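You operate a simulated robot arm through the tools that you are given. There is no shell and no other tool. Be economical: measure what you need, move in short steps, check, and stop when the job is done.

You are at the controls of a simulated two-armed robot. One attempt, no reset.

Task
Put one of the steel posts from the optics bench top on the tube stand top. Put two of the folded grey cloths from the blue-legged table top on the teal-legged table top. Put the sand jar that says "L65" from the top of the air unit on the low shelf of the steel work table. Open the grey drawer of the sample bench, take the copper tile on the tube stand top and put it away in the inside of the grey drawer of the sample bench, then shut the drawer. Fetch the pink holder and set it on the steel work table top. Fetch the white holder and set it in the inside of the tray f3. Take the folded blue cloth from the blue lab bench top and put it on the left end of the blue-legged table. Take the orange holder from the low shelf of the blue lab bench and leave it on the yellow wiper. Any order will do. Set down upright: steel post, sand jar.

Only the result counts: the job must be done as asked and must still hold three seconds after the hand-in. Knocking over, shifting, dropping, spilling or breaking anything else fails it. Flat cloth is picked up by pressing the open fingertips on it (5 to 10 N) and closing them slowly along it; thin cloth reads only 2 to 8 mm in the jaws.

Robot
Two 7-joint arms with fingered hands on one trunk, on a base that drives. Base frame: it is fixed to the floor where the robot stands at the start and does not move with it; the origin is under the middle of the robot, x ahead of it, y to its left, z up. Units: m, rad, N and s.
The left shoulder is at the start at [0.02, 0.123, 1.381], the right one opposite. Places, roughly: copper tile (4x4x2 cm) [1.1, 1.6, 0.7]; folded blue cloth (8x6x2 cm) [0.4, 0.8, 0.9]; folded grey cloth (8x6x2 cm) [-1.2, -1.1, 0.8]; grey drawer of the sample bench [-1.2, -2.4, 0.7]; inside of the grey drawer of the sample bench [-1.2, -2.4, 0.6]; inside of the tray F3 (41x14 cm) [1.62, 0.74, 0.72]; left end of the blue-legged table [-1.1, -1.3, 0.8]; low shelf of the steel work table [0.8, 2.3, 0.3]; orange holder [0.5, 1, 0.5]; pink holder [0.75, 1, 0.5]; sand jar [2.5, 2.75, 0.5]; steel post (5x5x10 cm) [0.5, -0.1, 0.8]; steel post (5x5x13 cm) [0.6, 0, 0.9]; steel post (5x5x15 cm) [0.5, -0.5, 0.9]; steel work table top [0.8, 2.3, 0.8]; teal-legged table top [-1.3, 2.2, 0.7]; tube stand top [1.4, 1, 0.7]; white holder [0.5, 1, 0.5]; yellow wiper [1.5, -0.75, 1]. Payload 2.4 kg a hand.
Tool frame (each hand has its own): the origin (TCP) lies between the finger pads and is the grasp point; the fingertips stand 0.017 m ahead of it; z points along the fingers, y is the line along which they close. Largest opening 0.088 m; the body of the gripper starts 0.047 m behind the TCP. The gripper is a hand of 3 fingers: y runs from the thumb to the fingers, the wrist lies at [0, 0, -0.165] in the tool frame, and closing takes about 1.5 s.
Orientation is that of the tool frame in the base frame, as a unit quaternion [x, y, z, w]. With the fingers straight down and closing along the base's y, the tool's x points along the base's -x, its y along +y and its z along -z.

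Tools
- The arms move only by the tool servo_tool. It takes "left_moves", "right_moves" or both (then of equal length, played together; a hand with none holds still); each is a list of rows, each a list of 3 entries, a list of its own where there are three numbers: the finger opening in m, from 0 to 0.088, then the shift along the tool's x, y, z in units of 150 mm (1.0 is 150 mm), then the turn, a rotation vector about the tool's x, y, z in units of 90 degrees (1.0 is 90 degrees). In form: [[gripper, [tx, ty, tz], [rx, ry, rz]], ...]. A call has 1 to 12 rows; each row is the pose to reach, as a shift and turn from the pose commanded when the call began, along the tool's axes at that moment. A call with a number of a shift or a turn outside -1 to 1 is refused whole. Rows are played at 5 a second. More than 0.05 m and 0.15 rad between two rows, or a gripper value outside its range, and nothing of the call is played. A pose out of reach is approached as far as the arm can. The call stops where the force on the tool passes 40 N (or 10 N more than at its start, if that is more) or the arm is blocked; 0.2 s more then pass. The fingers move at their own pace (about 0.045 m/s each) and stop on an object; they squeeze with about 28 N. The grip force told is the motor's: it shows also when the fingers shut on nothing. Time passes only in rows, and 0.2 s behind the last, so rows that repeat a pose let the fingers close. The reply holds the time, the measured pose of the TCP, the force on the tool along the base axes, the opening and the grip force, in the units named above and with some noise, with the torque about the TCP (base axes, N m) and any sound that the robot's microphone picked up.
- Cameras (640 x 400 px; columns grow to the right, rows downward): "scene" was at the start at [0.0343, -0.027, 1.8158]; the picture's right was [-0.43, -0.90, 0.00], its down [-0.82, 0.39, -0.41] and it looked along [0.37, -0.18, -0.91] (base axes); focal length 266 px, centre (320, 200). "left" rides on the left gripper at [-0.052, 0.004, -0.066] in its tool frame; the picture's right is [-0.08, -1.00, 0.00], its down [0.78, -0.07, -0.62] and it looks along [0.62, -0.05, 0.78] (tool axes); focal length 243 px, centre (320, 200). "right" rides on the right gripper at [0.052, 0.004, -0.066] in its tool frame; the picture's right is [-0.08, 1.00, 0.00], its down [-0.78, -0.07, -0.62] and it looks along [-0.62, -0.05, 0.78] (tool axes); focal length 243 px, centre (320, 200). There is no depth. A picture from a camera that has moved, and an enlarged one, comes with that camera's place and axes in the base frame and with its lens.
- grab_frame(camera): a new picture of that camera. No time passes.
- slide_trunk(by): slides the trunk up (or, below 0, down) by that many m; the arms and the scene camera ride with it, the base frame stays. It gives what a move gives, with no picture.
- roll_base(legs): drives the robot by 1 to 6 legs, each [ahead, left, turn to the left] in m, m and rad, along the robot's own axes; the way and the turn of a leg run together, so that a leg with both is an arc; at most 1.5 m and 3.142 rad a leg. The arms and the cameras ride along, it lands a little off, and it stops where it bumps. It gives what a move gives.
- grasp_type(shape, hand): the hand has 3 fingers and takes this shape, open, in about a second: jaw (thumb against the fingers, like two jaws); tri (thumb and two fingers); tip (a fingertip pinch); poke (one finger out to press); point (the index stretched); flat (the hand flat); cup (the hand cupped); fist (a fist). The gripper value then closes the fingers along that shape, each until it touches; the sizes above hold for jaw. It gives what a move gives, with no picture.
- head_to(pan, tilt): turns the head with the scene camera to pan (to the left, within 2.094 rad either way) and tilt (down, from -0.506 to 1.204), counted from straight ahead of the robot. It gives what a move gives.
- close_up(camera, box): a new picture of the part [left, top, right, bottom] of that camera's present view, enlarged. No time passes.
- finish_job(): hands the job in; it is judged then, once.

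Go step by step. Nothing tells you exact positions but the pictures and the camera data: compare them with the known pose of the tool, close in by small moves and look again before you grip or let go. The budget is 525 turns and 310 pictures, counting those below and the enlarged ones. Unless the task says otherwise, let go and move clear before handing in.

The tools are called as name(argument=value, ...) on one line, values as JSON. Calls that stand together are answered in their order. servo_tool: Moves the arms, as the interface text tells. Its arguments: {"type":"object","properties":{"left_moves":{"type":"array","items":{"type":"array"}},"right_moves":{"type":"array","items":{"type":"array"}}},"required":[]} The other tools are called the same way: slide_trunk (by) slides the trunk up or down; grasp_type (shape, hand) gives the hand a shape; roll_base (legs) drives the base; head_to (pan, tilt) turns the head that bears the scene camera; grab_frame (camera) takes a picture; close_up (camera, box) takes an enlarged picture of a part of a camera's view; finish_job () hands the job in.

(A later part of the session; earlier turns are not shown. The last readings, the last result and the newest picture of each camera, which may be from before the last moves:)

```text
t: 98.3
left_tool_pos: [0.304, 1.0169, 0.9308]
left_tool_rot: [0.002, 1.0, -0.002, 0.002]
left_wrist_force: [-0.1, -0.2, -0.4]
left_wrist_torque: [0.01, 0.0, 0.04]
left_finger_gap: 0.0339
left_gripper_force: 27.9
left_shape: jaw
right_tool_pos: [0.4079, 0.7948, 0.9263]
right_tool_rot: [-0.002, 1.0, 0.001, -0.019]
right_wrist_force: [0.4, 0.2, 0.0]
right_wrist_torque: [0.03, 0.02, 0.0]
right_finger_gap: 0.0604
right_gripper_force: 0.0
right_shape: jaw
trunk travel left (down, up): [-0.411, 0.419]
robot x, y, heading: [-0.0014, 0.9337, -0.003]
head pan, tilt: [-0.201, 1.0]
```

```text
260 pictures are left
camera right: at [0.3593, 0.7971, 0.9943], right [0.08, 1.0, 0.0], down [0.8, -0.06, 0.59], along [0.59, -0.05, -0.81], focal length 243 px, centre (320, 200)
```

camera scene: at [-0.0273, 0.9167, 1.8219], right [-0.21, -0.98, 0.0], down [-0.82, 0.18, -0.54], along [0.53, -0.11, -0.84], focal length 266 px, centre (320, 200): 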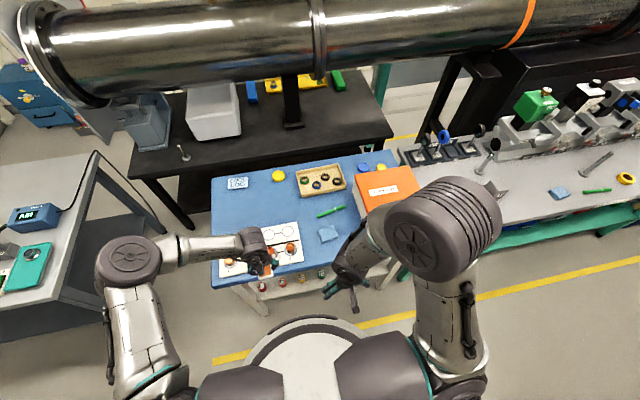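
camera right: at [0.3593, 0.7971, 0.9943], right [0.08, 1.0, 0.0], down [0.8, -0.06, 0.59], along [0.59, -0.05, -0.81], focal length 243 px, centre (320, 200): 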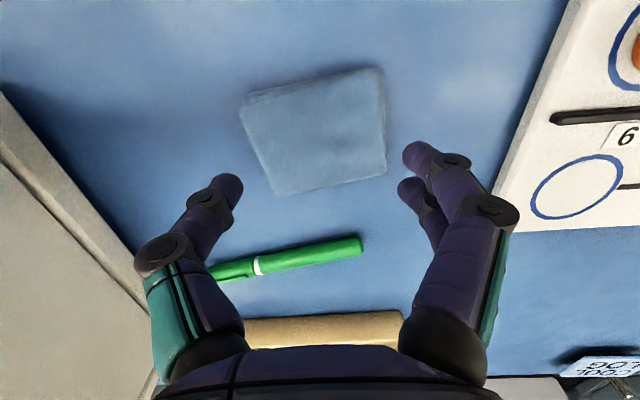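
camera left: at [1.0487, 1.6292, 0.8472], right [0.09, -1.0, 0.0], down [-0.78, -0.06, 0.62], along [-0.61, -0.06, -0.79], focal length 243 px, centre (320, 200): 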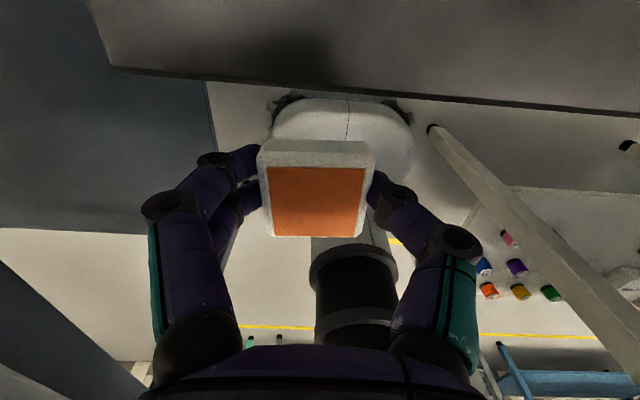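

servo_tool(right_moves=[[0.06, [0, -0.03, 0.2], [0, 0, 0]], [0.06, [0, -0.03, 0.28], [0, 0, 0]], [0.06, [0, -0.03, 0.32], [0, 0, 0]]])

grab_frame(camera="right")

```text
t: 98.9
left_tool_pos: [0.303, 1.0163, 0.9315]
left_tool_rot: [0.002, 1.0, -0.001, 0.005]
left_wrist_force: [0.1, 0.8, -0.7]
left_wrist_torque: [0.04, -0.03, 0.02]
left_finger_gap: 0.0339
left_gripper_force: 28.9
left_shape: jaw
right_tool_pos: [0.406, 0.7881, 0.8953]
right_tool_rot: [-0.001, 1.0, 0.001, -0.011]
right_wrist_force: [-12.4, -4.4, 33.6]
right_wrist_torque: [1.2, 0.09, 0.46]
right_finger_gap: 0.0576
right_gripper_force: 0.0
right_shape: jaw
trunk travel left (down, up): [-0.411, 0.419]
robot x, y, heading: [-0.006, 0.9295, -0.002]
head pan, tilt: [-0.201, 1.0]
stopped in row 2 (right hand): the force on the tool passed its limit at 47 N (the readings are from after the stop); the commanded pose is now the measured one
```

```text
259 pictures are left
camera right: at [0.3576, 0.7914, 0.962], right [0.08, 1.0, 0.0], down [0.79, -0.07, 0.6], along [0.6, -0.05, -0.8], focal length 243 px, centre (320, 200)
```

right: 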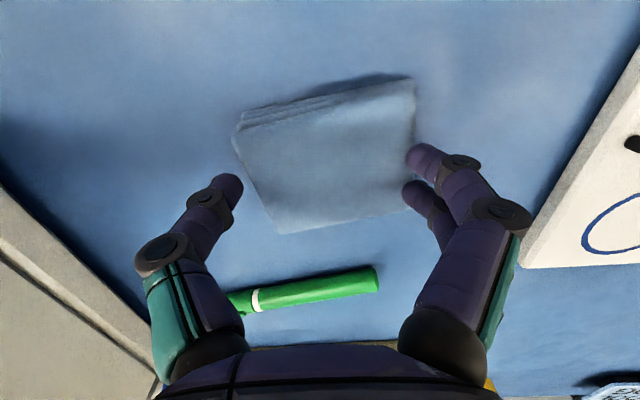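

servo_tool(right_moves=[[0.055, [0.03, 0, -0.03], [0, 0, 0]], [0.05, [0.03, 0, -0.03], [0, 0, 0]]])

```text
t: 99.5
left_tool_pos: [0.3048, 1.0153, 0.9303]
left_tool_rot: [0.002, 1.0, -0.002, 0.002]
left_wrist_force: [-1.2, -0.3, -0.4]
left_wrist_torque: [-0.02, -0.02, -0.01]
left_finger_gap: 0.0338
left_gripper_force: 27.7
left_shape: jaw
right_tool_pos: [0.403, 0.7884, 0.8963]
right_tool_rot: [0.0, 1.0, 0.0, -0.015]
right_wrist_force: [0.1, 1.1, 0.2]
right_wrist_torque: [0.02, -0.01, 0.02]
right_finger_gap: 0.0013
right_gripper_force: 19.3
right_shape: jaw
trunk travel left (down, up): [-0.411, 0.419]
robot x, y, heading: [-0.0018, 0.9305, -0.009]
head pan, tilt: [-0.201, 1.0]
```

grab_frame(camera="right")

```text
258 pictures are left
camera right: at [0.3547, 0.7916, 0.9636], right [0.08, 1.0, 0.0], down [0.8, -0.07, 0.6], along [0.6, -0.05, -0.8], focal length 243 px, centre (320, 200)
```

right: 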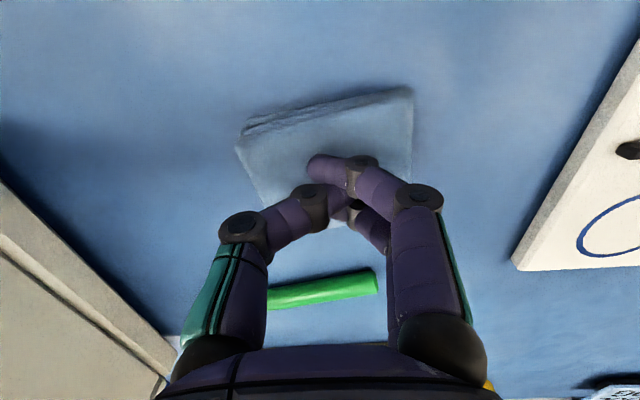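

servo_tool(right_moves=[[0.07, [0, 0, -0.1], [0, 0, 0]], [0.07, [0, 0, -0.1], [0, 0, 0]], [0.07, [0, 0, -0.1], [0, 0, 0]], [0.07, [0, 0, -0.1], [0, 0, 0]], [0.07, [0, 0, -0.1], [0, 0, 0]]])

grab_frame(camera="right")

```text
t: 100.7
left_tool_pos: [0.3063, 1.0175, 0.9317]
left_tool_rot: [0.001, 1.0, -0.002, 0.002]
left_wrist_force: [0.1, -0.6, 0.7]
left_wrist_torque: [-0.01, 0.01, 0.0]
left_finger_gap: 0.0339
left_gripper_force: 28.2
left_shape: jaw
right_tool_pos: [0.4044, 0.7888, 0.9122]
right_tool_rot: [-0.001, 1.0, 0.002, -0.013]
right_wrist_force: [0.4, 0.2, -0.1]
right_wrist_torque: [0.03, -0.02, -0.01]
right_finger_gap: 0.0698
right_gripper_force: 0.1
right_shape: jaw
trunk travel left (down, up): [-0.411, 0.419]
robot x, y, heading: [-0.003, 0.9324, -0.007]
head pan, tilt: [-0.201, 1.0]
```

```text
257 pictures are left
camera right: at [0.3565, 0.792, 0.9789], right [0.08, 1.0, 0.0], down [0.8, -0.07, 0.6], along [0.6, -0.05, -0.8], focal length 243 px, centre (320, 200)
```

right: 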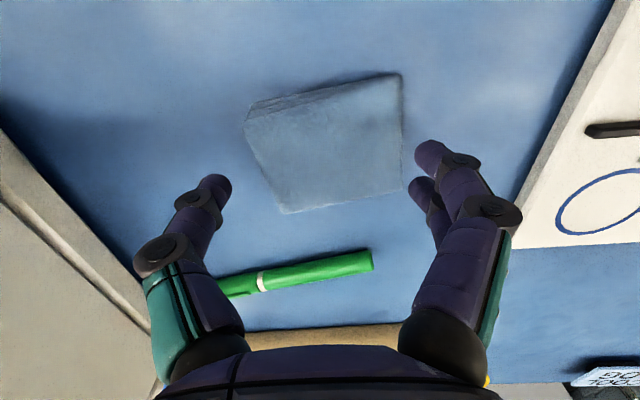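

The fingers had shut above the cloth. Instead I straddle it fully open (cloth about 6 cm in y), go down to the bench and squeeze from the sides.

servo_tool(right_moves=[[0.088, [0, 0.02, 0.0], [0, 0, 0]], [0.088, [0, 0.02, 0.0], [0, 0, 0]], [0.088, [0, 0.02, 0.08], [0, 0, 0]], [0.088, [0, 0.02, 0.14], [0, 0, 0]], [0.088, [0, 0.02, 0.18], [0, 0, 0]], [0.088, [0, 0.02, 0.21], [0, 0, 0]]])

grab_frame(camera="right")

```text
t: 102.1
left_tool_pos: [0.3063, 1.0152, 0.931]
left_tool_rot: [0.001, 1.0, -0.002, 0.002]
left_wrist_force: [0.7, 1.1, -0.5]
left_wrist_torque: [0.0, 0.0, -0.02]
left_finger_gap: 0.0341
left_gripper_force: 28.0
left_shape: jaw
right_tool_pos: [0.4053, 0.7908, 0.8807]
right_tool_rot: [-0.001, 1.0, 0.002, -0.013]
right_wrist_force: [0.3, -0.8, 0.2]
right_wrist_torque: [-0.02, -0.03, -0.02]
right_finger_gap: 0.088
right_gripper_force: 0.0
right_shape: jaw
trunk travel left (down, up): [-0.411, 0.419]
robot x, y, heading: [-0.0042, 0.933, -0.008]
head pan, tilt: [-0.201, 1.0]
```

```text
256 pictures are left
camera right: at [0.3557, 0.7945, 0.9474], right [0.08, 1.0, 0.0], down [0.8, -0.07, 0.6], along [0.6, -0.05, -0.8], focal length 243 px, centre (320, 200)
```

right: 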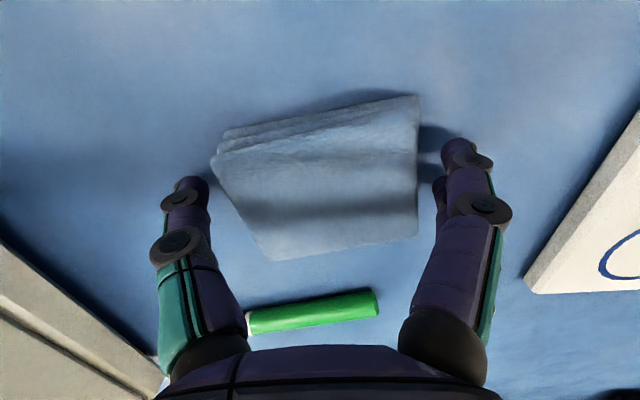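

Straddled. A little lower and close slowly.

servo_tool(right_moves=[[0.088, [0, 0, 0.03], [0, 0, 0]], [0.08, [0, 0, 0.05], [0, 0, 0]], [0.07, [0, 0, 0.05], [0, 0, 0]], [0.06, [0, 0, 0.05], [0, 0, 0]], [0.05, [0, 0, 0.05], [0, 0, 0]], [0.04, [0, 0, 0.05], [0, 0, 0]], [0.03, [0, 0, 0.05], [0, 0, 0]], [0.02, [0, 0, 0.05], [0, 0, 0]], [0.01, [0, 0, 0.05], [0, 0, 0]], [0.0, [0, 0, 0.05], [0, 0, 0]], [0.0, [0, 0, 0.05], [0, 0, 0]]])

grab_frame(camera="right")

```text
t: 103.1
left_tool_pos: [0.3023, 1.0171, 0.9314]
left_tool_rot: [0.002, 1.0, -0.002, 0.003]
left_wrist_force: [0.2, -0.5, -0.1]
left_wrist_torque: [-0.01, 0.0, 0.0]
left_finger_gap: 0.0338
left_gripper_force: 28.0
left_shape: jaw
right_tool_pos: [0.4057, 0.7934, 0.8767]
right_tool_rot: [0.0, 1.0, 0.003, -0.008]
right_wrist_force: [-2.1, 2.3, 16.4]
right_wrist_torque: [-0.19, -0.02, -0.07]
right_finger_gap: 0.0624
right_gripper_force: 28.1
right_shape: jaw
trunk travel left (down, up): [-0.411, 0.419]
robot x, y, heading: [-0.0062, 0.9293, -0.005]
head pan, tilt: [-0.201, 1.0]
stopped in row 5 (right hand): the force on the tool passed its limit at 42 N (the readings are from after the stop); the commanded pose is now the measured one
```

```text
255 pictures are left
camera right: at [0.3563, 0.7959, 0.9428], right [0.08, 1.0, 0.0], down [0.79, -0.07, 0.61], along [0.61, -0.05, -0.79], focal length 243 px, centre (320, 200)
```

right: 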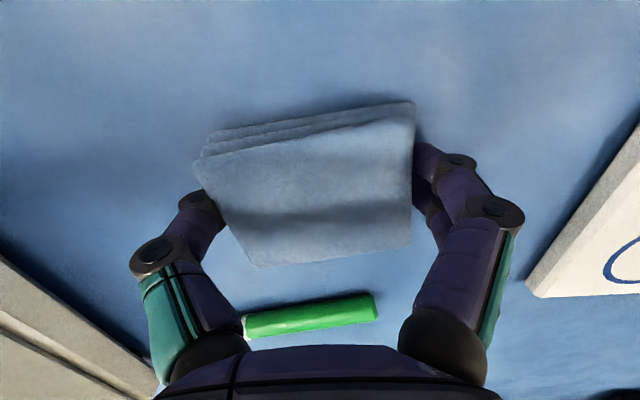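

It grips at 62 mm with 28 N. I lift.

servo_tool(right_moves=[[0.03, [0, 0, -0.1], [0, 0, 0]], [0.03, [0, 0, -0.3], [0, 0, 0]], [0.03, [0, 0, -0.5], [0, 0, 0]]])

grab_frame(camera="right")

```text
t: 103.9
left_tool_pos: [0.305, 1.0167, 0.9308]
left_tool_rot: [0.001, 1.0, -0.001, 0.003]
left_wrist_force: [0.3, 0.5, -1.0]
left_wrist_torque: [-0.01, 0.01, 0.02]
left_finger_gap: 0.0339
left_gripper_force: 27.7
left_shape: jaw
right_tool_pos: [0.4081, 0.7916, 0.9485]
right_tool_rot: [-0.001, 1.0, 0.002, -0.009]
right_wrist_force: [-0.1, 0.1, -0.1]
right_wrist_torque: [-0.01, -0.02, 0.02]
right_finger_gap: 0.0624
right_gripper_force: 28.0
right_shape: jaw
trunk travel left (down, up): [-0.411, 0.419]
robot x, y, heading: [-0.0052, 0.9312, -0.004]
head pan, tilt: [-0.201, 1.0]
```

```text
254 pictures are left
camera right: at [0.359, 0.795, 1.0154], right [0.08, 1.0, 0.0], down [0.79, -0.07, 0.61], along [0.6, -0.05, -0.8], focal length 243 px, centre (320, 200)
```

right: 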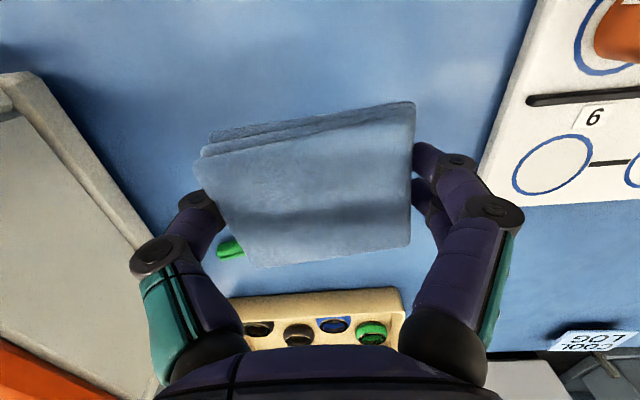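

The cloth is held. I raise the trunk, back off and drive down the aisle toward the blue-legged table.

slide_trunk(by=0.25)

roll_base(legs=[[-0.3, 0, 0.004], [0, -1.2, 0], [0, -1.2, 0], [0, 0, 3.14]])

head_to(pan=0.0, tilt=0.7)

grab_frame(camera="scene")

```text
t: 106.5
left_tool_pos: [0.3048, 1.0163, 1.1815]
left_tool_rot: [0.002, 1.0, -0.003, 0.003]
left_wrist_force: [1.8, 0.6, -0.6]
left_wrist_torque: [0.0, 0.0, -0.01]
left_finger_gap: 0.0341
left_gripper_force: 28.8
left_shape: jaw
right_tool_pos: [0.4089, 0.7915, 1.1984]
right_tool_rot: [-0.001, 1.0, 0.002, -0.009]
right_wrist_force: [-0.7, -0.2, -0.8]
right_wrist_torque: [-0.01, -0.02, 0.01]
right_finger_gap: 0.0626
right_gripper_force: 27.5
right_shape: jaw
trunk travel left (down, up): [-0.661, 0.169]
robot x, y, heading: [-0.0045, 0.9306, -0.003]
head pan, tilt: [-0.201, 1.0]
```

```text
t: 127.2
left_tool_pos: [-0.5256, -1.5755, 1.1805]
left_tool_rot: [1.0, -0.009, -0.003, -0.002]
left_wrist_force: [0.6, 0.2, -0.3]
left_wrist_torque: [-0.03, -0.02, 0.02]
left_finger_gap: 0.0335
left_gripper_force: 27.7
left_shape: jaw
right_tool_pos: [-0.6257, -1.3484, 1.1986]
right_tool_rot: [1.0, -0.006, 0.01, 0.002]
right_wrist_force: [0.0, 0.3, 0.2]
right_wrist_torque: [-0.02, 0.02, -0.01]
right_finger_gap: 0.0622
right_gripper_force: 28.2
right_shape: jaw
trunk travel left (down, up): [-0.661, 0.169]
robot x, y, heading: [-0.2197, -1.4945, 3.123]
head pan, tilt: [-0.201, 1.0]
```

```text
t: 128.1
left_tool_pos: [-0.5264, -1.5747, 1.1806]
left_tool_rot: [1.0, -0.008, -0.002, -0.001]
left_wrist_force: [0.0, 0.4, -0.9]
left_wrist_torque: [-0.01, -0.04, 0.0]
left_finger_gap: 0.0339
left_gripper_force: 28.4
left_shape: jaw
right_tool_pos: [-0.6262, -1.3498, 1.198]
right_tool_rot: [1.0, -0.006, 0.01, 0.002]
right_wrist_force: [0.2, 0.7, 0.2]
right_wrist_torque: [0.04, 0.0, -0.03]
right_finger_gap: 0.0624
right_gripper_force: 27.7
right_shape: jaw
trunk travel left (down, up): [-0.661, 0.169]
robot x, y, heading: [-0.2143, -1.4942, 3.124]
head pan, tilt: [0.0, 0.7]
```

```text
253 pictures are left
camera scene: at [-0.2813, -1.4945, 1.9151], right [0.02, 1.0, 0.0], down [0.64, -0.01, -0.76], along [-0.76, 0.01, -0.65], focal length 266 px, centre (320, 200)
```

scene: 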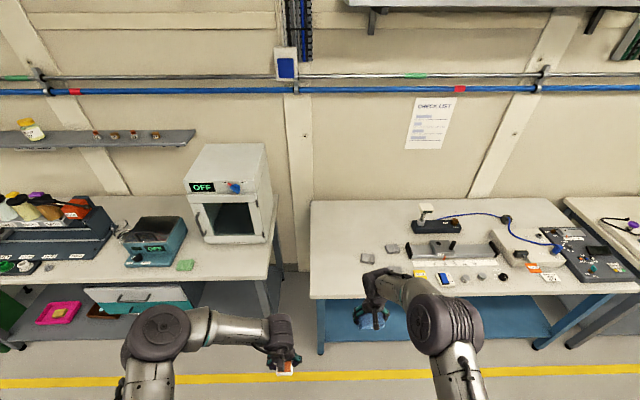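

close_up(camera="scene", box=[300, 190, 500, 315])

close_up(camera="scene", box=[0, 190, 300, 377])

```text
3.20 times, centred on (400, 252) of scene
camera zoom: at [-0.2813, -1.4945, 1.9151], right [0.02, 1.0, 0.0], down [0.64, -0.01, -0.76], along [-0.76, 0.01, -0.65], focal length 852 px, centre (64, 32)
```

zoom: 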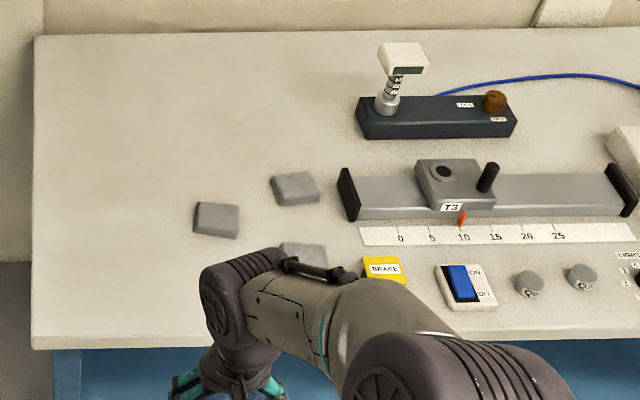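

```text
2.13 times, centred on (150, 284) of scene
camera zoom: at [-0.2813, -1.4945, 1.9151], right [0.02, 1.0, 0.0], down [0.64, -0.01, -0.76], along [-0.76, 0.01, -0.65], focal length 568 px, centre (683, 22)
```

zoom: 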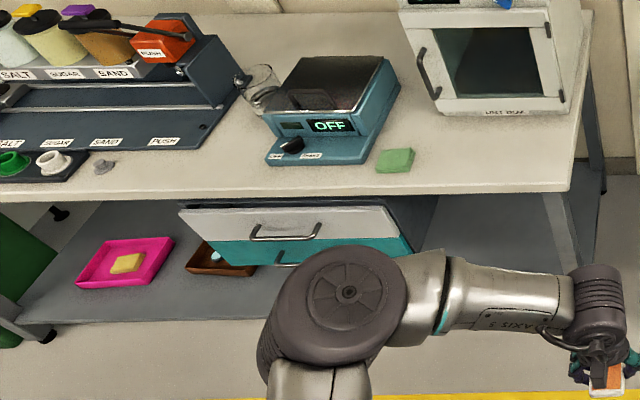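

Three grey cloths: about (-1.12,-1.24), (-1.18,-1.10), (-1.06,-1.115). The left end of the table is free around (-1.06,-1.39), where the blue cloth goes; I drive up to the table.

roll_base(legs=[[0.4, 0.05, 0.017]])

slide_trunk(by=-0.25)

grab_frame(camera="right")

grab_frame(camera="scene")

```text
t: 130.5
left_tool_pos: [-0.9237, -1.6147, 1.1805]
left_tool_rot: [1.0, -0.008, -0.003, -0.002]
left_wrist_force: [-0.5, 1.1, 0.1]
left_wrist_torque: [0.02, 0.0, 0.0]
left_finger_gap: 0.0338
left_gripper_force: 27.9
left_shape: jaw
right_tool_pos: [-1.0253, -1.3893, 1.1986]
right_tool_rot: [1.0, -0.006, 0.01, 0.002]
right_wrist_force: [0.4, 0.4, -0.6]
right_wrist_torque: [0.0, 0.03, 0.0]
right_finger_gap: 0.0622
right_gripper_force: 27.9
right_shape: jaw
trunk travel left (down, up): [-0.661, 0.169]
robot x, y, heading: [-0.6131, -1.5367, 3.118]
head pan, tilt: [0.0, 0.7]
```

```text
t: 133.1
left_tool_pos: [-0.9241, -1.6156, 0.9311]
left_tool_rot: [1.0, -0.008, -0.002, -0.002]
left_wrist_force: [0.8, -1.1, -1.5]
left_wrist_torque: [0.01, 0.0, 0.02]
left_finger_gap: 0.0337
left_gripper_force: 27.9
left_shape: jaw
right_tool_pos: [-1.0253, -1.389, 0.949]
right_tool_rot: [1.0, -0.007, 0.01, 0.002]
right_wrist_force: [-0.4, 0.8, -0.2]
right_wrist_torque: [-0.01, -0.03, -0.02]
right_finger_gap: 0.0625
right_gripper_force: 28.1
right_shape: jaw
trunk travel left (down, up): [-0.411, 0.419]
robot x, y, heading: [-0.615, -1.536, 3.125]
head pan, tilt: [0.0, 0.7]
```

```text
250 pictures are left
camera right: at [-0.9725, -1.395, 1.0151], right [-0.1, -1.0, 0.0], down [-0.79, 0.08, 0.61], along [-0.6, 0.06, -0.8], focal length 243 px, centre (320, 200)
```

right: 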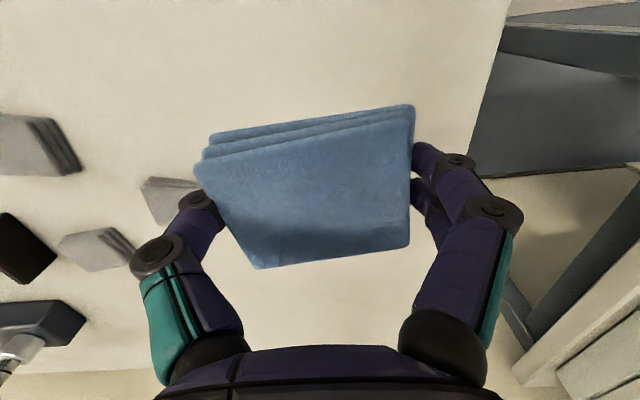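

```text
249 pictures are left
camera scene: at [-0.6788, -1.5349, 1.6653], right [0.02, 1.0, 0.0], down [0.64, -0.01, -0.76], along [-0.76, 0.01, -0.64], focal length 266 px, centre (320, 200)
```

scene: 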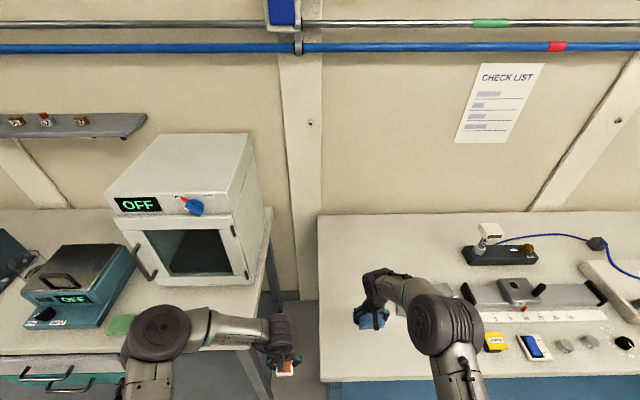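

slide_trunk(by=-0.09)

servo_tool(right_moves=[[0.03, [0, 0, 0.05], [0, 0, 0]], [0.03, [0, 0, 0.1], [0, 0, 0]], [0.03, [0, 0, 0.15], [0, 0, 0]], [0.03, [0, 0, 0.2], [0, 0, 0]], [0.03, [0, 0, 0.25], [0, 0, 0]], [0.03, [0, 0, 0.3], [0, 0, 0]]])

grab_frame(camera="right")

```text
t: 134.4
left_tool_pos: [-0.9242, -1.6157, 0.8408]
left_tool_rot: [1.0, -0.009, -0.002, -0.002]
left_wrist_force: [0.8, -0.7, 0.1]
left_wrist_torque: [0.0, 0.0, 0.03]
left_finger_gap: 0.0339
left_gripper_force: 27.9
left_shape: jaw
right_tool_pos: [-1.0243, -1.3896, 0.8586]
right_tool_rot: [1.0, -0.006, 0.009, 0.002]
right_wrist_force: [0.6, 0.6, -0.1]
right_wrist_torque: [0.0, -0.01, -0.02]
right_finger_gap: 0.062
right_gripper_force: 28.1
right_shape: jaw
trunk travel left (down, up): [-0.321, 0.509]
robot x, y, heading: [-0.6121, -1.5357, 3.12]
head pan, tilt: [0.0, 0.7]
```

```text
t: 135.8
left_tool_pos: [-0.9223, -1.6153, 0.8422]
left_tool_rot: [1.0, -0.009, -0.003, -0.002]
left_wrist_force: [-0.1, -0.9, 0.7]
left_wrist_torque: [0.02, 0.04, 0.0]
left_finger_gap: 0.0338
left_gripper_force: 28.3
left_shape: jaw
right_tool_pos: [-1.0262, -1.3899, 0.8164]
right_tool_rot: [1.0, -0.008, 0.005, 0.002]
right_wrist_force: [3.1, 3.7, 38.1]
right_wrist_torque: [-0.4, 0.02, 0.11]
right_finger_gap: 0.0616
right_gripper_force: 28.4
right_shape: jaw
trunk travel left (down, up): [-0.321, 0.509]
robot x, y, heading: [-0.6106, -1.5329, 3.118]
head pan, tilt: [0.0, 0.7]
```

```text
248 pictures are left
camera right: at [-0.9726, -1.3961, 0.8824], right [-0.1, -1.0, 0.0], down [-0.79, 0.08, 0.61], along [-0.61, 0.06, -0.79], focal length 243 px, centre (320, 200)
```

right: 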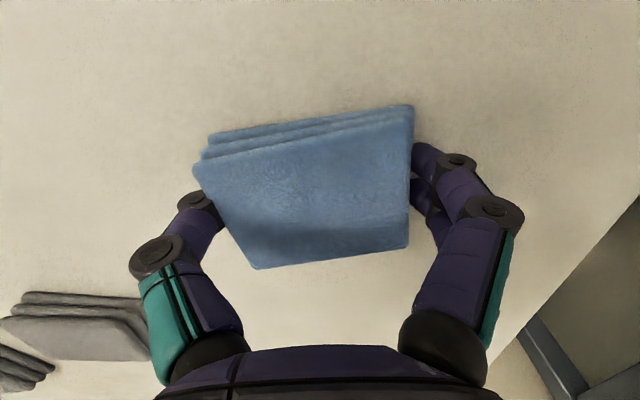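

servo_tool(right_moves=[[0.03, [0, 0, -0.025], [0, 0, 0]], [0.07, [0, 0, -0.025], [0, 0, 0]], [0.088, [0, 0, -0.025], [0, 0, 0]], [0.088, [0, 0, -0.025], [0, 0, 0]], [0.088, [0, 0, -0.025], [0, 0, 0]], [0.088, [0, 0, -0.2], [0, 0, 0]], [0.088, [0, 0, -0.5], [0, 0, 0]]])

grab_frame(camera="right")

```text
t: 137.4
left_tool_pos: [-0.9239, -1.6155, 0.8409]
left_tool_rot: [1.0, -0.008, -0.002, -0.002]
left_wrist_force: [0.2, 1.0, 0.0]
left_wrist_torque: [0.02, 0.0, 0.01]
left_finger_gap: 0.0341
left_gripper_force: 28.0
left_shape: jaw
right_tool_pos: [-1.0245, -1.3898, 0.889]
right_tool_rot: [1.0, -0.006, 0.01, 0.003]
right_wrist_force: [-0.7, 0.2, 0.4]
right_wrist_torque: [-0.04, -0.01, 0.0]
right_finger_gap: 0.0879
right_gripper_force: 0.0
right_shape: jaw
trunk travel left (down, up): [-0.321, 0.509]
robot x, y, heading: [-0.6146, -1.5326, 3.126]
head pan, tilt: [0.0, 0.7]
```

```text
247 pictures are left
camera right: at [-0.9715, -1.3956, 0.9559], right [-0.1, -1.0, 0.0], down [-0.79, 0.08, 0.61], along [-0.6, 0.06, -0.8], focal length 243 px, centre (320, 200)
```

right: 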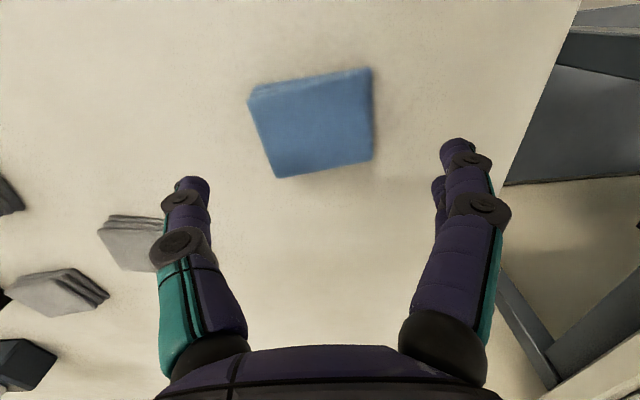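

The blue cloth lies on the left end. Next the drawer: I raise the trunk, back off and shift along to the sample bench to look.

slide_trunk(by=0.25)

roll_base(legs=[[-0.35, 0, 0.015], [0, 0.87, 0]])

head_to(pan=0.0, tilt=0.8)

grab_frame(camera="scene")

```text
t: 139.9
left_tool_pos: [-0.9231, -1.6162, 1.0915]
left_tool_rot: [1.0, -0.008, -0.003, -0.002]
left_wrist_force: [0.1, -0.6, -0.6]
left_wrist_torque: [0.02, -0.01, -0.01]
left_finger_gap: 0.0336
left_gripper_force: 28.1
left_shape: jaw
right_tool_pos: [-1.0233, -1.3898, 1.1386]
right_tool_rot: [1.0, -0.006, 0.009, 0.001]
right_wrist_force: [0.5, 0.5, 0.3]
right_wrist_torque: [0.01, 0.0, 0.01]
right_finger_gap: 0.088
right_gripper_force: 0.0
right_shape: jaw
trunk travel left (down, up): [-0.571, 0.259]
robot x, y, heading: [-0.6101, -1.5343, 3.125]
head pan, tilt: [0.0, 0.7]
```

```text
t: 146.4
left_tool_pos: [-0.5801, -2.5007, 1.0903]
left_tool_rot: [1.0, -0.002, -0.002, -0.001]
left_wrist_force: [0.6, 0.1, 1.5]
left_wrist_torque: [-0.02, -0.01, -0.03]
left_finger_gap: 0.0337
left_gripper_force: 28.0
left_shape: jaw
right_tool_pos: [-0.6828, -2.2766, 1.1397]
right_tool_rot: [1.0, 0.001, 0.01, 0.002]
right_wrist_force: [1.0, -0.9, -0.6]
right_wrist_torque: [-0.03, 0.0, -0.02]
right_finger_gap: 0.0879
right_gripper_force: 0.1
right_shape: jaw
trunk travel left (down, up): [-0.571, 0.259]
robot x, y, heading: [-0.27, -2.4146, 3.132]
head pan, tilt: [0.0, 0.7]
```

```text
t: 147.1
left_tool_pos: [-0.5796, -2.5012, 1.0902]
left_tool_rot: [1.0, -0.002, -0.003, -0.002]
left_wrist_force: [0.7, 0.4, -0.9]
left_wrist_torque: [-0.02, -0.02, 0.01]
left_finger_gap: 0.0337
left_gripper_force: 27.8
left_shape: jaw
right_tool_pos: [-0.6817, -2.2755, 1.1388]
right_tool_rot: [1.0, 0.0, 0.009, 0.001]
right_wrist_force: [-0.5, 0.2, 0.3]
right_wrist_torque: [0.01, -0.01, 0.0]
right_finger_gap: 0.0877
right_gripper_force: 0.0
right_shape: jaw
trunk travel left (down, up): [-0.571, 0.259]
robot x, y, heading: [-0.2658, -2.4172, 3.139]
head pan, tilt: [0.0, 0.799]
```

```text
246 pictures are left
camera scene: at [-0.3312, -2.4166, 1.817], right [0.0, 1.0, 0.0], down [0.72, 0.0, -0.7], along [-0.7, 0.0, -0.72], focal length 266 px, centre (320, 200)
```

scene: 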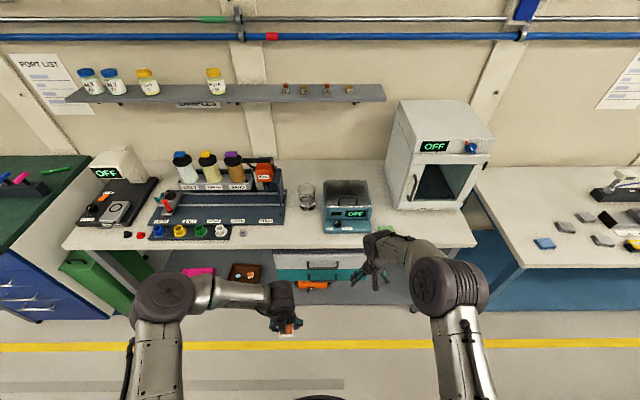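

close_up(camera="scene", box=[220, 215, 420, 340])

grab_frame(camera="right")

```text
3.20 times, centred on (320, 278) of scene
camera zoom: at [-0.3312, -2.4166, 1.817], right [0.0, 1.0, 0.0], down [0.72, 0.0, -0.7], along [-0.7, 0.0, -0.72], focal length 852 px, centre (320, -48)
```

zoom: 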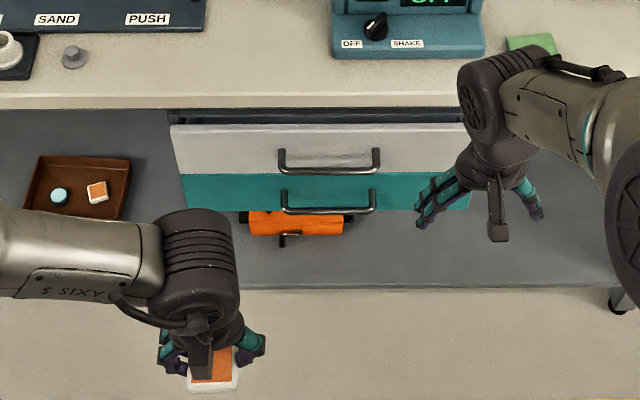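

```text
244 pictures are left
camera right: at [-0.6303, -2.2813, 1.2056], right [-0.08, -1.0, 0.0], down [-0.79, 0.07, 0.61], along [-0.6, 0.05, -0.8], focal length 243 px, centre (320, 200)
```

right: 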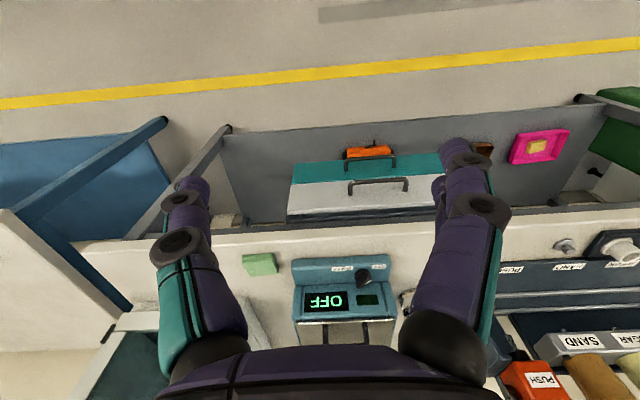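

The grey drawer's handle bar is at about (-1.0, -2.405, 0.67), 15 cm wide, with the drawer front just at the bench edge. I turn the right hand in free air to point 45° forward-down with the closing direction vertical.

servo_tool(right_moves=[[0.06, [0, 0, 0], [0.0326, -0.0326, -0.0787]], [0.06, [0, 0, 0], [0.0652, -0.0652, -0.1573]], [0.06, [0, 0, 0], [0.0978, -0.0978, -0.236]], [0.06, [0, 0, 0], [0.1303, -0.1303, -0.3147]], [0.06, [0, 0, 0], [0.1629, -0.1629, -0.3933]], [0.06, [0, 0, 0], [0.1955, -0.1955, -0.472]], [0.06, [0, 0, 0], [0.2281, -0.2281, -0.5507]], [0.06, [0, 0, 0], [0.2607, -0.2607, -0.6293]], [0.06, [0, 0, 0], [0.2933, -0.2933, -0.708]], [0.06, [0, 0, 0], [0.3258, -0.3258, -0.7867]], [0.06, [0, 0, 0], [0.3584, -0.3584, -0.8653]], [0.06, [0, 0, 0], [0.391, -0.391, -0.944]]])

grab_frame(camera="scene")

```text
t: 149.7
left_tool_pos: [-0.5794, -2.5002, 1.0911]
left_tool_rot: [1.0, -0.003, -0.003, -0.003]
left_wrist_force: [0.2, 0.0, -1.0]
left_wrist_torque: [-0.03, -0.01, 0.01]
left_finger_gap: 0.0338
left_gripper_force: 28.0
left_shape: jaw
right_tool_pos: [-0.6834, -2.2774, 1.14]
right_tool_rot: [0.655, 0.656, -0.266, -0.263]
right_wrist_force: [0.1, 0.2, -0.3]
right_wrist_torque: [0.05, 0.02, 0.03]
right_finger_gap: 0.0605
right_gripper_force: 0.0
right_shape: jaw
right hand out of reach, approached as far as the arm can: row 8
trunk travel left (down, up): [-0.571, 0.259]
robot x, y, heading: [-0.2636, -2.4159, 3.133]
head pan, tilt: [0.0, 0.799]
```

```text
243 pictures are left
camera scene: at [-0.3312, -2.4167, 1.817], right [0.0, 1.0, 0.0], down [0.72, 0.0, -0.7], along [-0.7, 0.0, -0.72], focal length 266 px, centre (320, 200)
```

scene: 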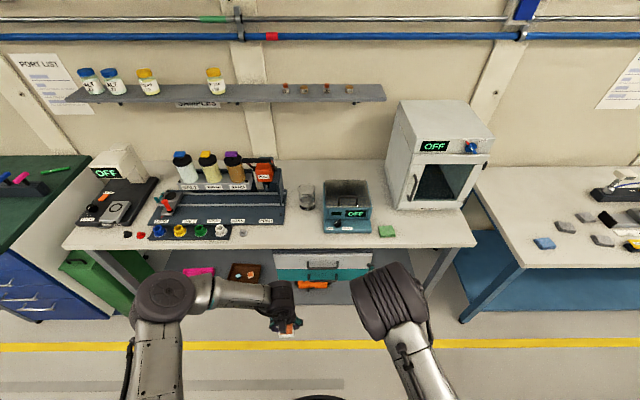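

roll_base(legs=[[0.17, 0.1, 0]])

slide_trunk(by=-0.35)

grab_frame(camera="right")

grab_frame(camera="scene")

```text
t: 151.3
left_tool_pos: [-0.7498, -2.6037, 1.0908]
left_tool_rot: [1.0, 0.002, -0.003, -0.002]
left_wrist_force: [-0.2, 0.7, -0.2]
left_wrist_torque: [-0.05, 0.0, 0.04]
left_finger_gap: 0.0338
left_gripper_force: 27.8
left_shape: jaw
right_tool_pos: [-0.8554, -2.3815, 1.1386]
right_tool_rot: [0.654, 0.658, -0.266, -0.263]
right_wrist_force: [-0.2, -0.1, 0.7]
right_wrist_torque: [0.0, -0.01, 0.01]
right_finger_gap: 0.0605
right_gripper_force: 0.1
right_shape: jaw
trunk travel left (down, up): [-0.571, 0.259]
robot x, y, heading: [-0.4402, -2.5198, -3.142]
head pan, tilt: [0.0, 0.799]
```

```text
t: 154.7
left_tool_pos: [-0.748, -2.6035, 0.7417]
left_tool_rot: [1.0, 0.002, -0.003, -0.002]
left_wrist_force: [-1.1, 0.0, -0.8]
left_wrist_torque: [0.0, -0.02, 0.02]
left_finger_gap: 0.0341
left_gripper_force: 28.2
left_shape: jaw
right_tool_pos: [-0.854, -2.3799, 0.7894]
right_tool_rot: [0.654, 0.658, -0.267, -0.262]
right_wrist_force: [0.0, 0.2, -0.8]
right_wrist_torque: [0.02, -0.04, -0.01]
right_finger_gap: 0.0604
right_gripper_force: 0.0
right_shape: jaw
trunk travel left (down, up): [-0.221, 0.609]
robot x, y, heading: [-0.4404, -2.5185, -3.142]
head pan, tilt: [0.0, 0.799]
```

```text
242 pictures are left
camera right: at [-0.8046, -2.3288, 0.8335], right [0.72, -0.08, -0.69], down [0.39, -0.78, 0.5], along [-0.58, -0.63, -0.53], focal length 243 px, centre (320, 200)
```

right: 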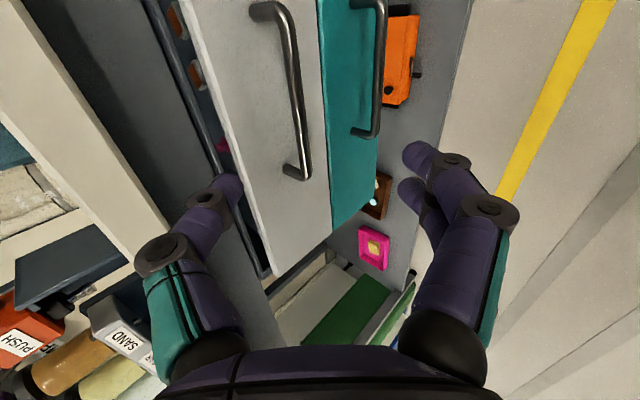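

```text
241 pictures are left
camera scene: at [-0.5015, -2.5181, 1.467], right [0.0, 1.0, 0.0], down [0.72, 0.0, -0.7], along [-0.7, 0.0, -0.72], focal length 266 px, centre (320, 200)
```

scene: 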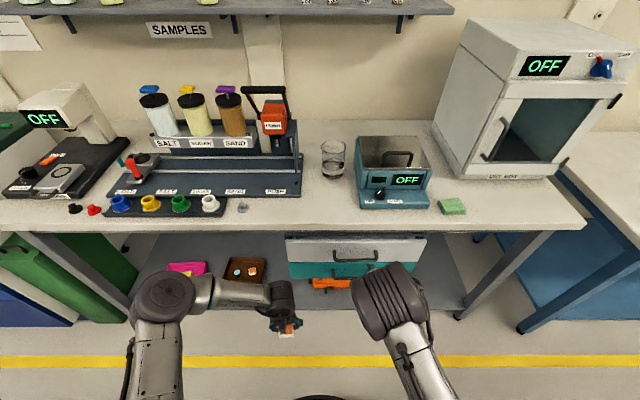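

Handle centre by both cameras: (-1.006, -2.40, 0.67). I approach along the fingers in two stages.

servo_tool(right_moves=[[0.05, [-0.03, -0.15, 0.1], [0, 0, 0]], [0.05, [-0.06, -0.15, 0.35], [0, 0, 0]], [0.05, [-0.06, -0.15, 0.6], [0, 0, 0]], [0.05, [-0.06, -0.15, 0.85], [0, 0, 0]]])

grab_frame(camera="right")

close_up(camera="scene", box=[240, 200, 480, 350])

```text
t: 155.7
left_tool_pos: [-0.7487, -2.6033, 0.74]
left_tool_rot: [1.0, 0.001, -0.003, -0.002]
left_wrist_force: [0.0, 0.5, 0.0]
left_wrist_torque: [0.0, -0.01, -0.02]
left_finger_gap: 0.0336
left_gripper_force: 27.9
left_shape: jaw
right_tool_pos: [-0.9578, -2.3912, 0.714]
right_tool_rot: [0.654, 0.658, -0.266, -0.263]
right_wrist_force: [0.2, -0.3, -0.7]
right_wrist_torque: [0.0, -0.03, -0.01]
right_finger_gap: 0.0503
right_gripper_force: 0.1
right_shape: jaw
trunk travel left (down, up): [-0.221, 0.609]
robot x, y, heading: [-0.4385, -2.5176, -3.145]
head pan, tilt: [0.0, 0.799]
```

```text
240 pictures are left
camera right: at [-0.9084, -2.3394, 0.7577], right [0.72, -0.08, -0.69], down [0.39, -0.78, 0.5], along [-0.58, -0.62, -0.53], focal length 243 px, centre (320, 200)
```

right: 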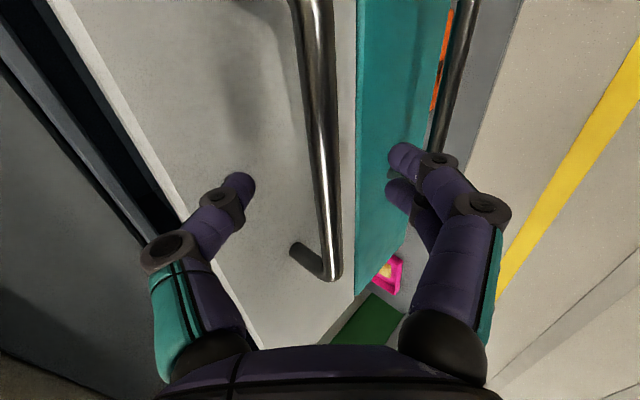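

```text
2.67 times, centred on (360, 275) of scene
camera zoom: at [-0.5017, -2.5179, 1.467], right [0.0, 1.0, 0.0], down [0.72, 0.0, -0.7], along [-0.7, 0.0, -0.72], focal length 710 px, centre (213, 0)
```

zoom: 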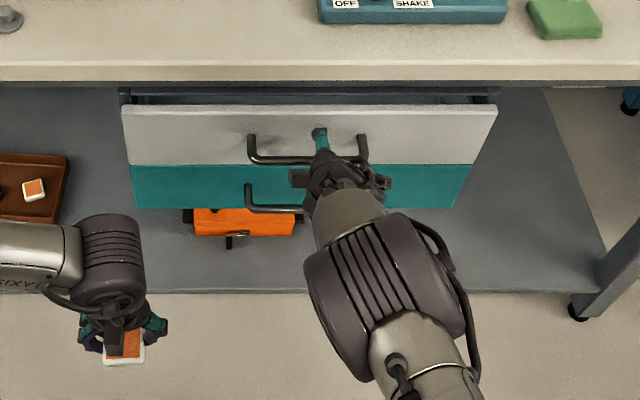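

servo_tool(right_moves=[[0.05, [0, 0, 0.1], [0, 0, 0]], [0.05, [0, 0, 0.2], [0, 0, 0]], [0.05, [0, 0, 0.27], [0, 0, 0]]])

grab_frame(camera="right")

```text
t: 156.5
left_tool_pos: [-0.7481, -2.6032, 0.7403]
left_tool_rot: [1.0, 0.002, -0.004, -0.001]
left_wrist_force: [0.5, 0.1, 0.0]
left_wrist_torque: [0.0, 0.01, 0.03]
left_finger_gap: 0.0339
left_gripper_force: 27.4
left_shape: jaw
right_tool_pos: [-0.9845, -2.3928, 0.6835]
right_tool_rot: [0.654, 0.659, -0.265, -0.261]
right_wrist_force: [12.8, -5.1, 0.4]
right_wrist_torque: [0.02, 0.05, 0.12]
right_finger_gap: 0.0395
right_gripper_force: 0.0
right_shape: jaw
trunk travel left (down, up): [-0.221, 0.609]
robot x, y, heading: [-0.4403, -2.5149, -3.14]
head pan, tilt: [0.0, 0.799]
```

```text
238 pictures are left
camera right: at [-0.9345, -2.3412, 0.7278], right [0.72, -0.08, -0.69], down [0.39, -0.78, 0.5], along [-0.57, -0.62, -0.53], focal length 243 px, centre (320, 200)
```

right: 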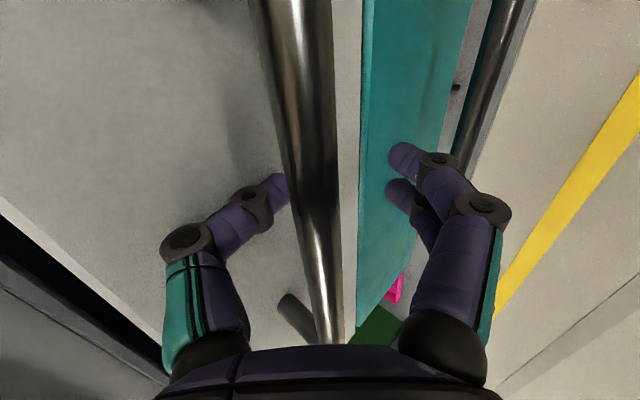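

The thumb is behind the bar and touches the drawer front. I close on the bar.

servo_tool(right_moves=[[0.0, [0, 0, 0], [0, 0, 0]], [0.0, [0, 0, 0], [0, 0, 0]], [0.0, [0, 0, 0], [0, 0, 0]], [0.0, [0, 0, 0], [0, 0, 0]], [0.0, [0, 0, 0], [0, 0, 0]]])

grab_frame(camera="right")

```text
t: 157.7
left_tool_pos: [-0.7498, -2.6031, 0.741]
left_tool_rot: [1.0, 0.002, -0.003, -0.002]
left_wrist_force: [-0.4, 0.7, 0.0]
left_wrist_torque: [0.0, -0.01, -0.02]
left_finger_gap: 0.0336
left_gripper_force: 27.3
left_shape: jaw
right_tool_pos: [-0.9864, -2.3901, 0.6837]
right_tool_rot: [0.654, 0.658, -0.266, -0.262]
right_wrist_force: [0.5, -0.6, -4.4]
right_wrist_torque: [-0.02, 0.05, 0.01]
right_finger_gap: 0.0001
right_gripper_force: 28.2
right_shape: jaw
trunk travel left (down, up): [-0.221, 0.609]
robot x, y, heading: [-0.4403, -2.5213, -3.141]
head pan, tilt: [0.0, 0.799]
```

```text
237 pictures are left
camera right: at [-0.9362, -2.3405, 0.7278], right [0.72, -0.08, -0.69], down [0.39, -0.78, 0.5], along [-0.58, -0.63, -0.53], focal length 243 px, centre (320, 200)
```

right: 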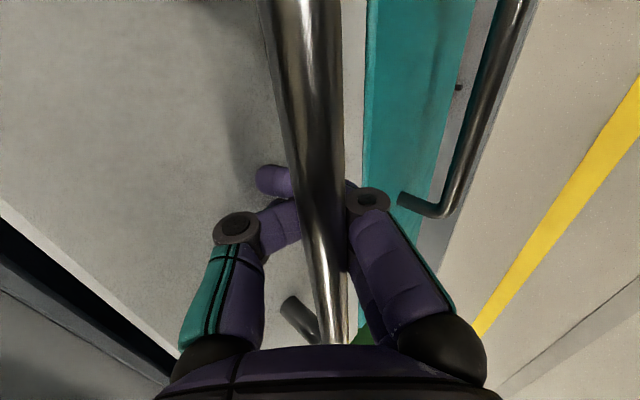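

The fingers closed behind the bar, hooking it. I pull by backing the base a little.

roll_base(legs=[[-0.06, 0, 0]])

grab_frame(camera="scene")

```text
t: 158.7
left_tool_pos: [-0.6903, -2.6038, 0.7411]
left_tool_rot: [1.0, 0.001, -0.002, -0.002]
left_wrist_force: [-0.4, 0.3, 0.1]
left_wrist_torque: [0.03, 0.03, 0.01]
left_finger_gap: 0.0338
left_gripper_force: 27.9
left_shape: jaw
right_tool_pos: [-0.9266, -2.3932, 0.6832]
right_tool_rot: [0.654, 0.658, -0.266, -0.263]
right_wrist_force: [0.2, 0.8, -6.4]
right_wrist_torque: [-0.01, 0.07, -0.02]
right_finger_gap: 0.0
right_gripper_force: 27.9
right_shape: jaw
trunk travel left (down, up): [-0.221, 0.609]
robot x, y, heading: [-0.3799, -2.5166, -3.136]
head pan, tilt: [0.0, 0.799]
```

```text
236 pictures are left
camera scene: at [-0.4431, -2.5178, 1.4669], right [0.0, 1.0, 0.0], down [0.72, 0.0, -0.7], along [-0.7, 0.0, -0.72], focal length 266 px, centre (320, 200)
```

scene: 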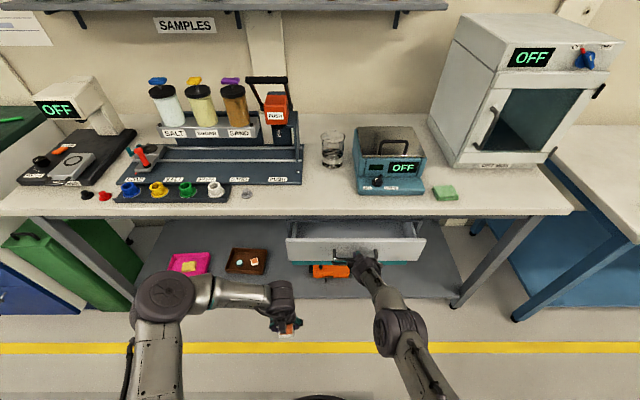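

The drawer opens with the hand. I pull another 12 cm.

roll_base(legs=[[-0.12, 0, 0]])

grab_frame(camera="scene")

```text
t: 159.9
left_tool_pos: [-0.5694, -2.6026, 0.74]
left_tool_rot: [1.0, 0.001, -0.002, -0.002]
left_wrist_force: [0.0, -0.8, -0.3]
left_wrist_torque: [-0.06, -0.01, -0.02]
left_finger_gap: 0.0338
left_gripper_force: 28.1
left_shape: jaw
right_tool_pos: [-0.8065, -2.3919, 0.6835]
right_tool_rot: [0.654, 0.658, -0.266, -0.261]
right_wrist_force: [0.8, -1.4, -5.9]
right_wrist_torque: [0.03, 0.05, -0.01]
right_finger_gap: 0.0
right_gripper_force: 27.6
right_shape: jaw
trunk travel left (down, up): [-0.221, 0.609]
robot x, y, heading: [-0.261, -2.5162, 3.142]
head pan, tilt: [0.0, 0.799]
```

```text
235 pictures are left
camera scene: at [-0.3221, -2.5178, 1.4669], right [0.0, 1.0, 0.0], down [0.72, 0.0, -0.7], along [-0.7, 0.0, -0.72], focal length 266 px, centre (320, 200)
```

scene: 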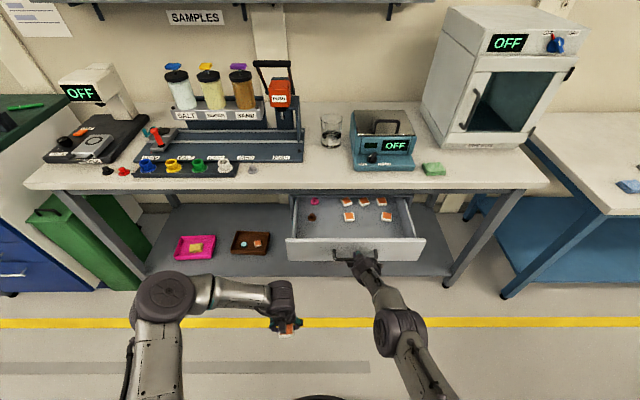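

The drawer is 18 cm open with free room at the front. I open the right hand and back it out along the fingers.

servo_tool(right_moves=[[0.05, [0, 0, 0], [0, 0, 0]], [0.05, [0, 0, 0], [0, 0, 0]], [0.05, [0, 0, 0], [0, 0, 0]], [0.05, [0, 0, 0], [0, 0, 0]], [0.05, [0, 0, 0], [0, 0, 0]], [0.05, [0, 0, -0.2], [0, 0, 0]], [0.05, [0, 0, -0.5], [0, 0, 0]], [0.05, [0, 0, -0.8], [0, 0, 0]]])

grab_frame(camera="right")

```text
t: 161.7
left_tool_pos: [-0.5686, -2.6031, 0.7402]
left_tool_rot: [1.0, 0.002, -0.003, -0.001]
left_wrist_force: [-0.2, 0.6, 0.0]
left_wrist_torque: [0.02, 0.02, -0.02]
left_finger_gap: 0.0337
left_gripper_force: 27.9
left_shape: jaw
right_tool_pos: [-0.8064, -2.3913, 0.6852]
right_tool_rot: [0.654, 0.658, -0.267, -0.263]
right_wrist_force: [0.8, 0.2, -0.5]
right_wrist_torque: [-0.02, -0.02, 0.02]
right_finger_gap: 0.0496
right_gripper_force: 0.0
right_shape: jaw
right hand out of reach, approached as far as the arm can: row 6, 7, 8
trunk travel left (down, up): [-0.221, 0.609]
robot x, y, heading: [-0.261, -2.5191, 3.14]
head pan, tilt: [0.0, 0.799]
```

```text
234 pictures are left
camera right: at [-0.7556, -2.3399, 0.7282], right [0.72, -0.08, -0.69], down [0.39, -0.78, 0.5], along [-0.58, -0.62, -0.53], focal length 243 px, centre (320, 200)
```

right: 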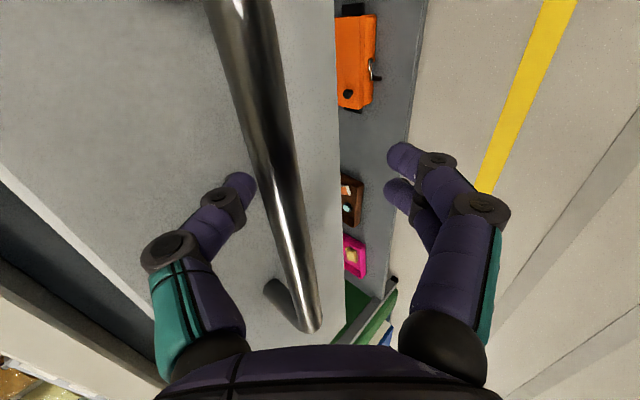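

servo_tool(right_moves=[[0.06, [0.1, 0, -0.1], [0, 0, 0]], [0.06, [0.2, 0, -0.3], [0, 0, 0]], [0.06, [0.3, 0, -0.5], [0, 0, 0]]])

```text
t: 162.5
left_tool_pos: [-0.5694, -2.6025, 0.7417]
left_tool_rot: [1.0, 0.001, -0.002, -0.002]
left_wrist_force: [-0.8, -0.9, 0.2]
left_wrist_torque: [0.02, -0.02, 0.02]
left_finger_gap: 0.0338
left_gripper_force: 28.5
left_shape: jaw
right_tool_pos: [-0.7508, -2.344, 0.7383]
right_tool_rot: [0.654, 0.657, -0.266, -0.264]
right_wrist_force: [0.6, -0.8, -0.3]
right_wrist_torque: [-0.04, 0.0, -0.01]
right_finger_gap: 0.06
right_gripper_force: 0.1
right_shape: jaw
trunk travel left (down, up): [-0.221, 0.609]
robot x, y, heading: [-0.2603, -2.5149, 3.144]
head pan, tilt: [0.0, 0.799]
```

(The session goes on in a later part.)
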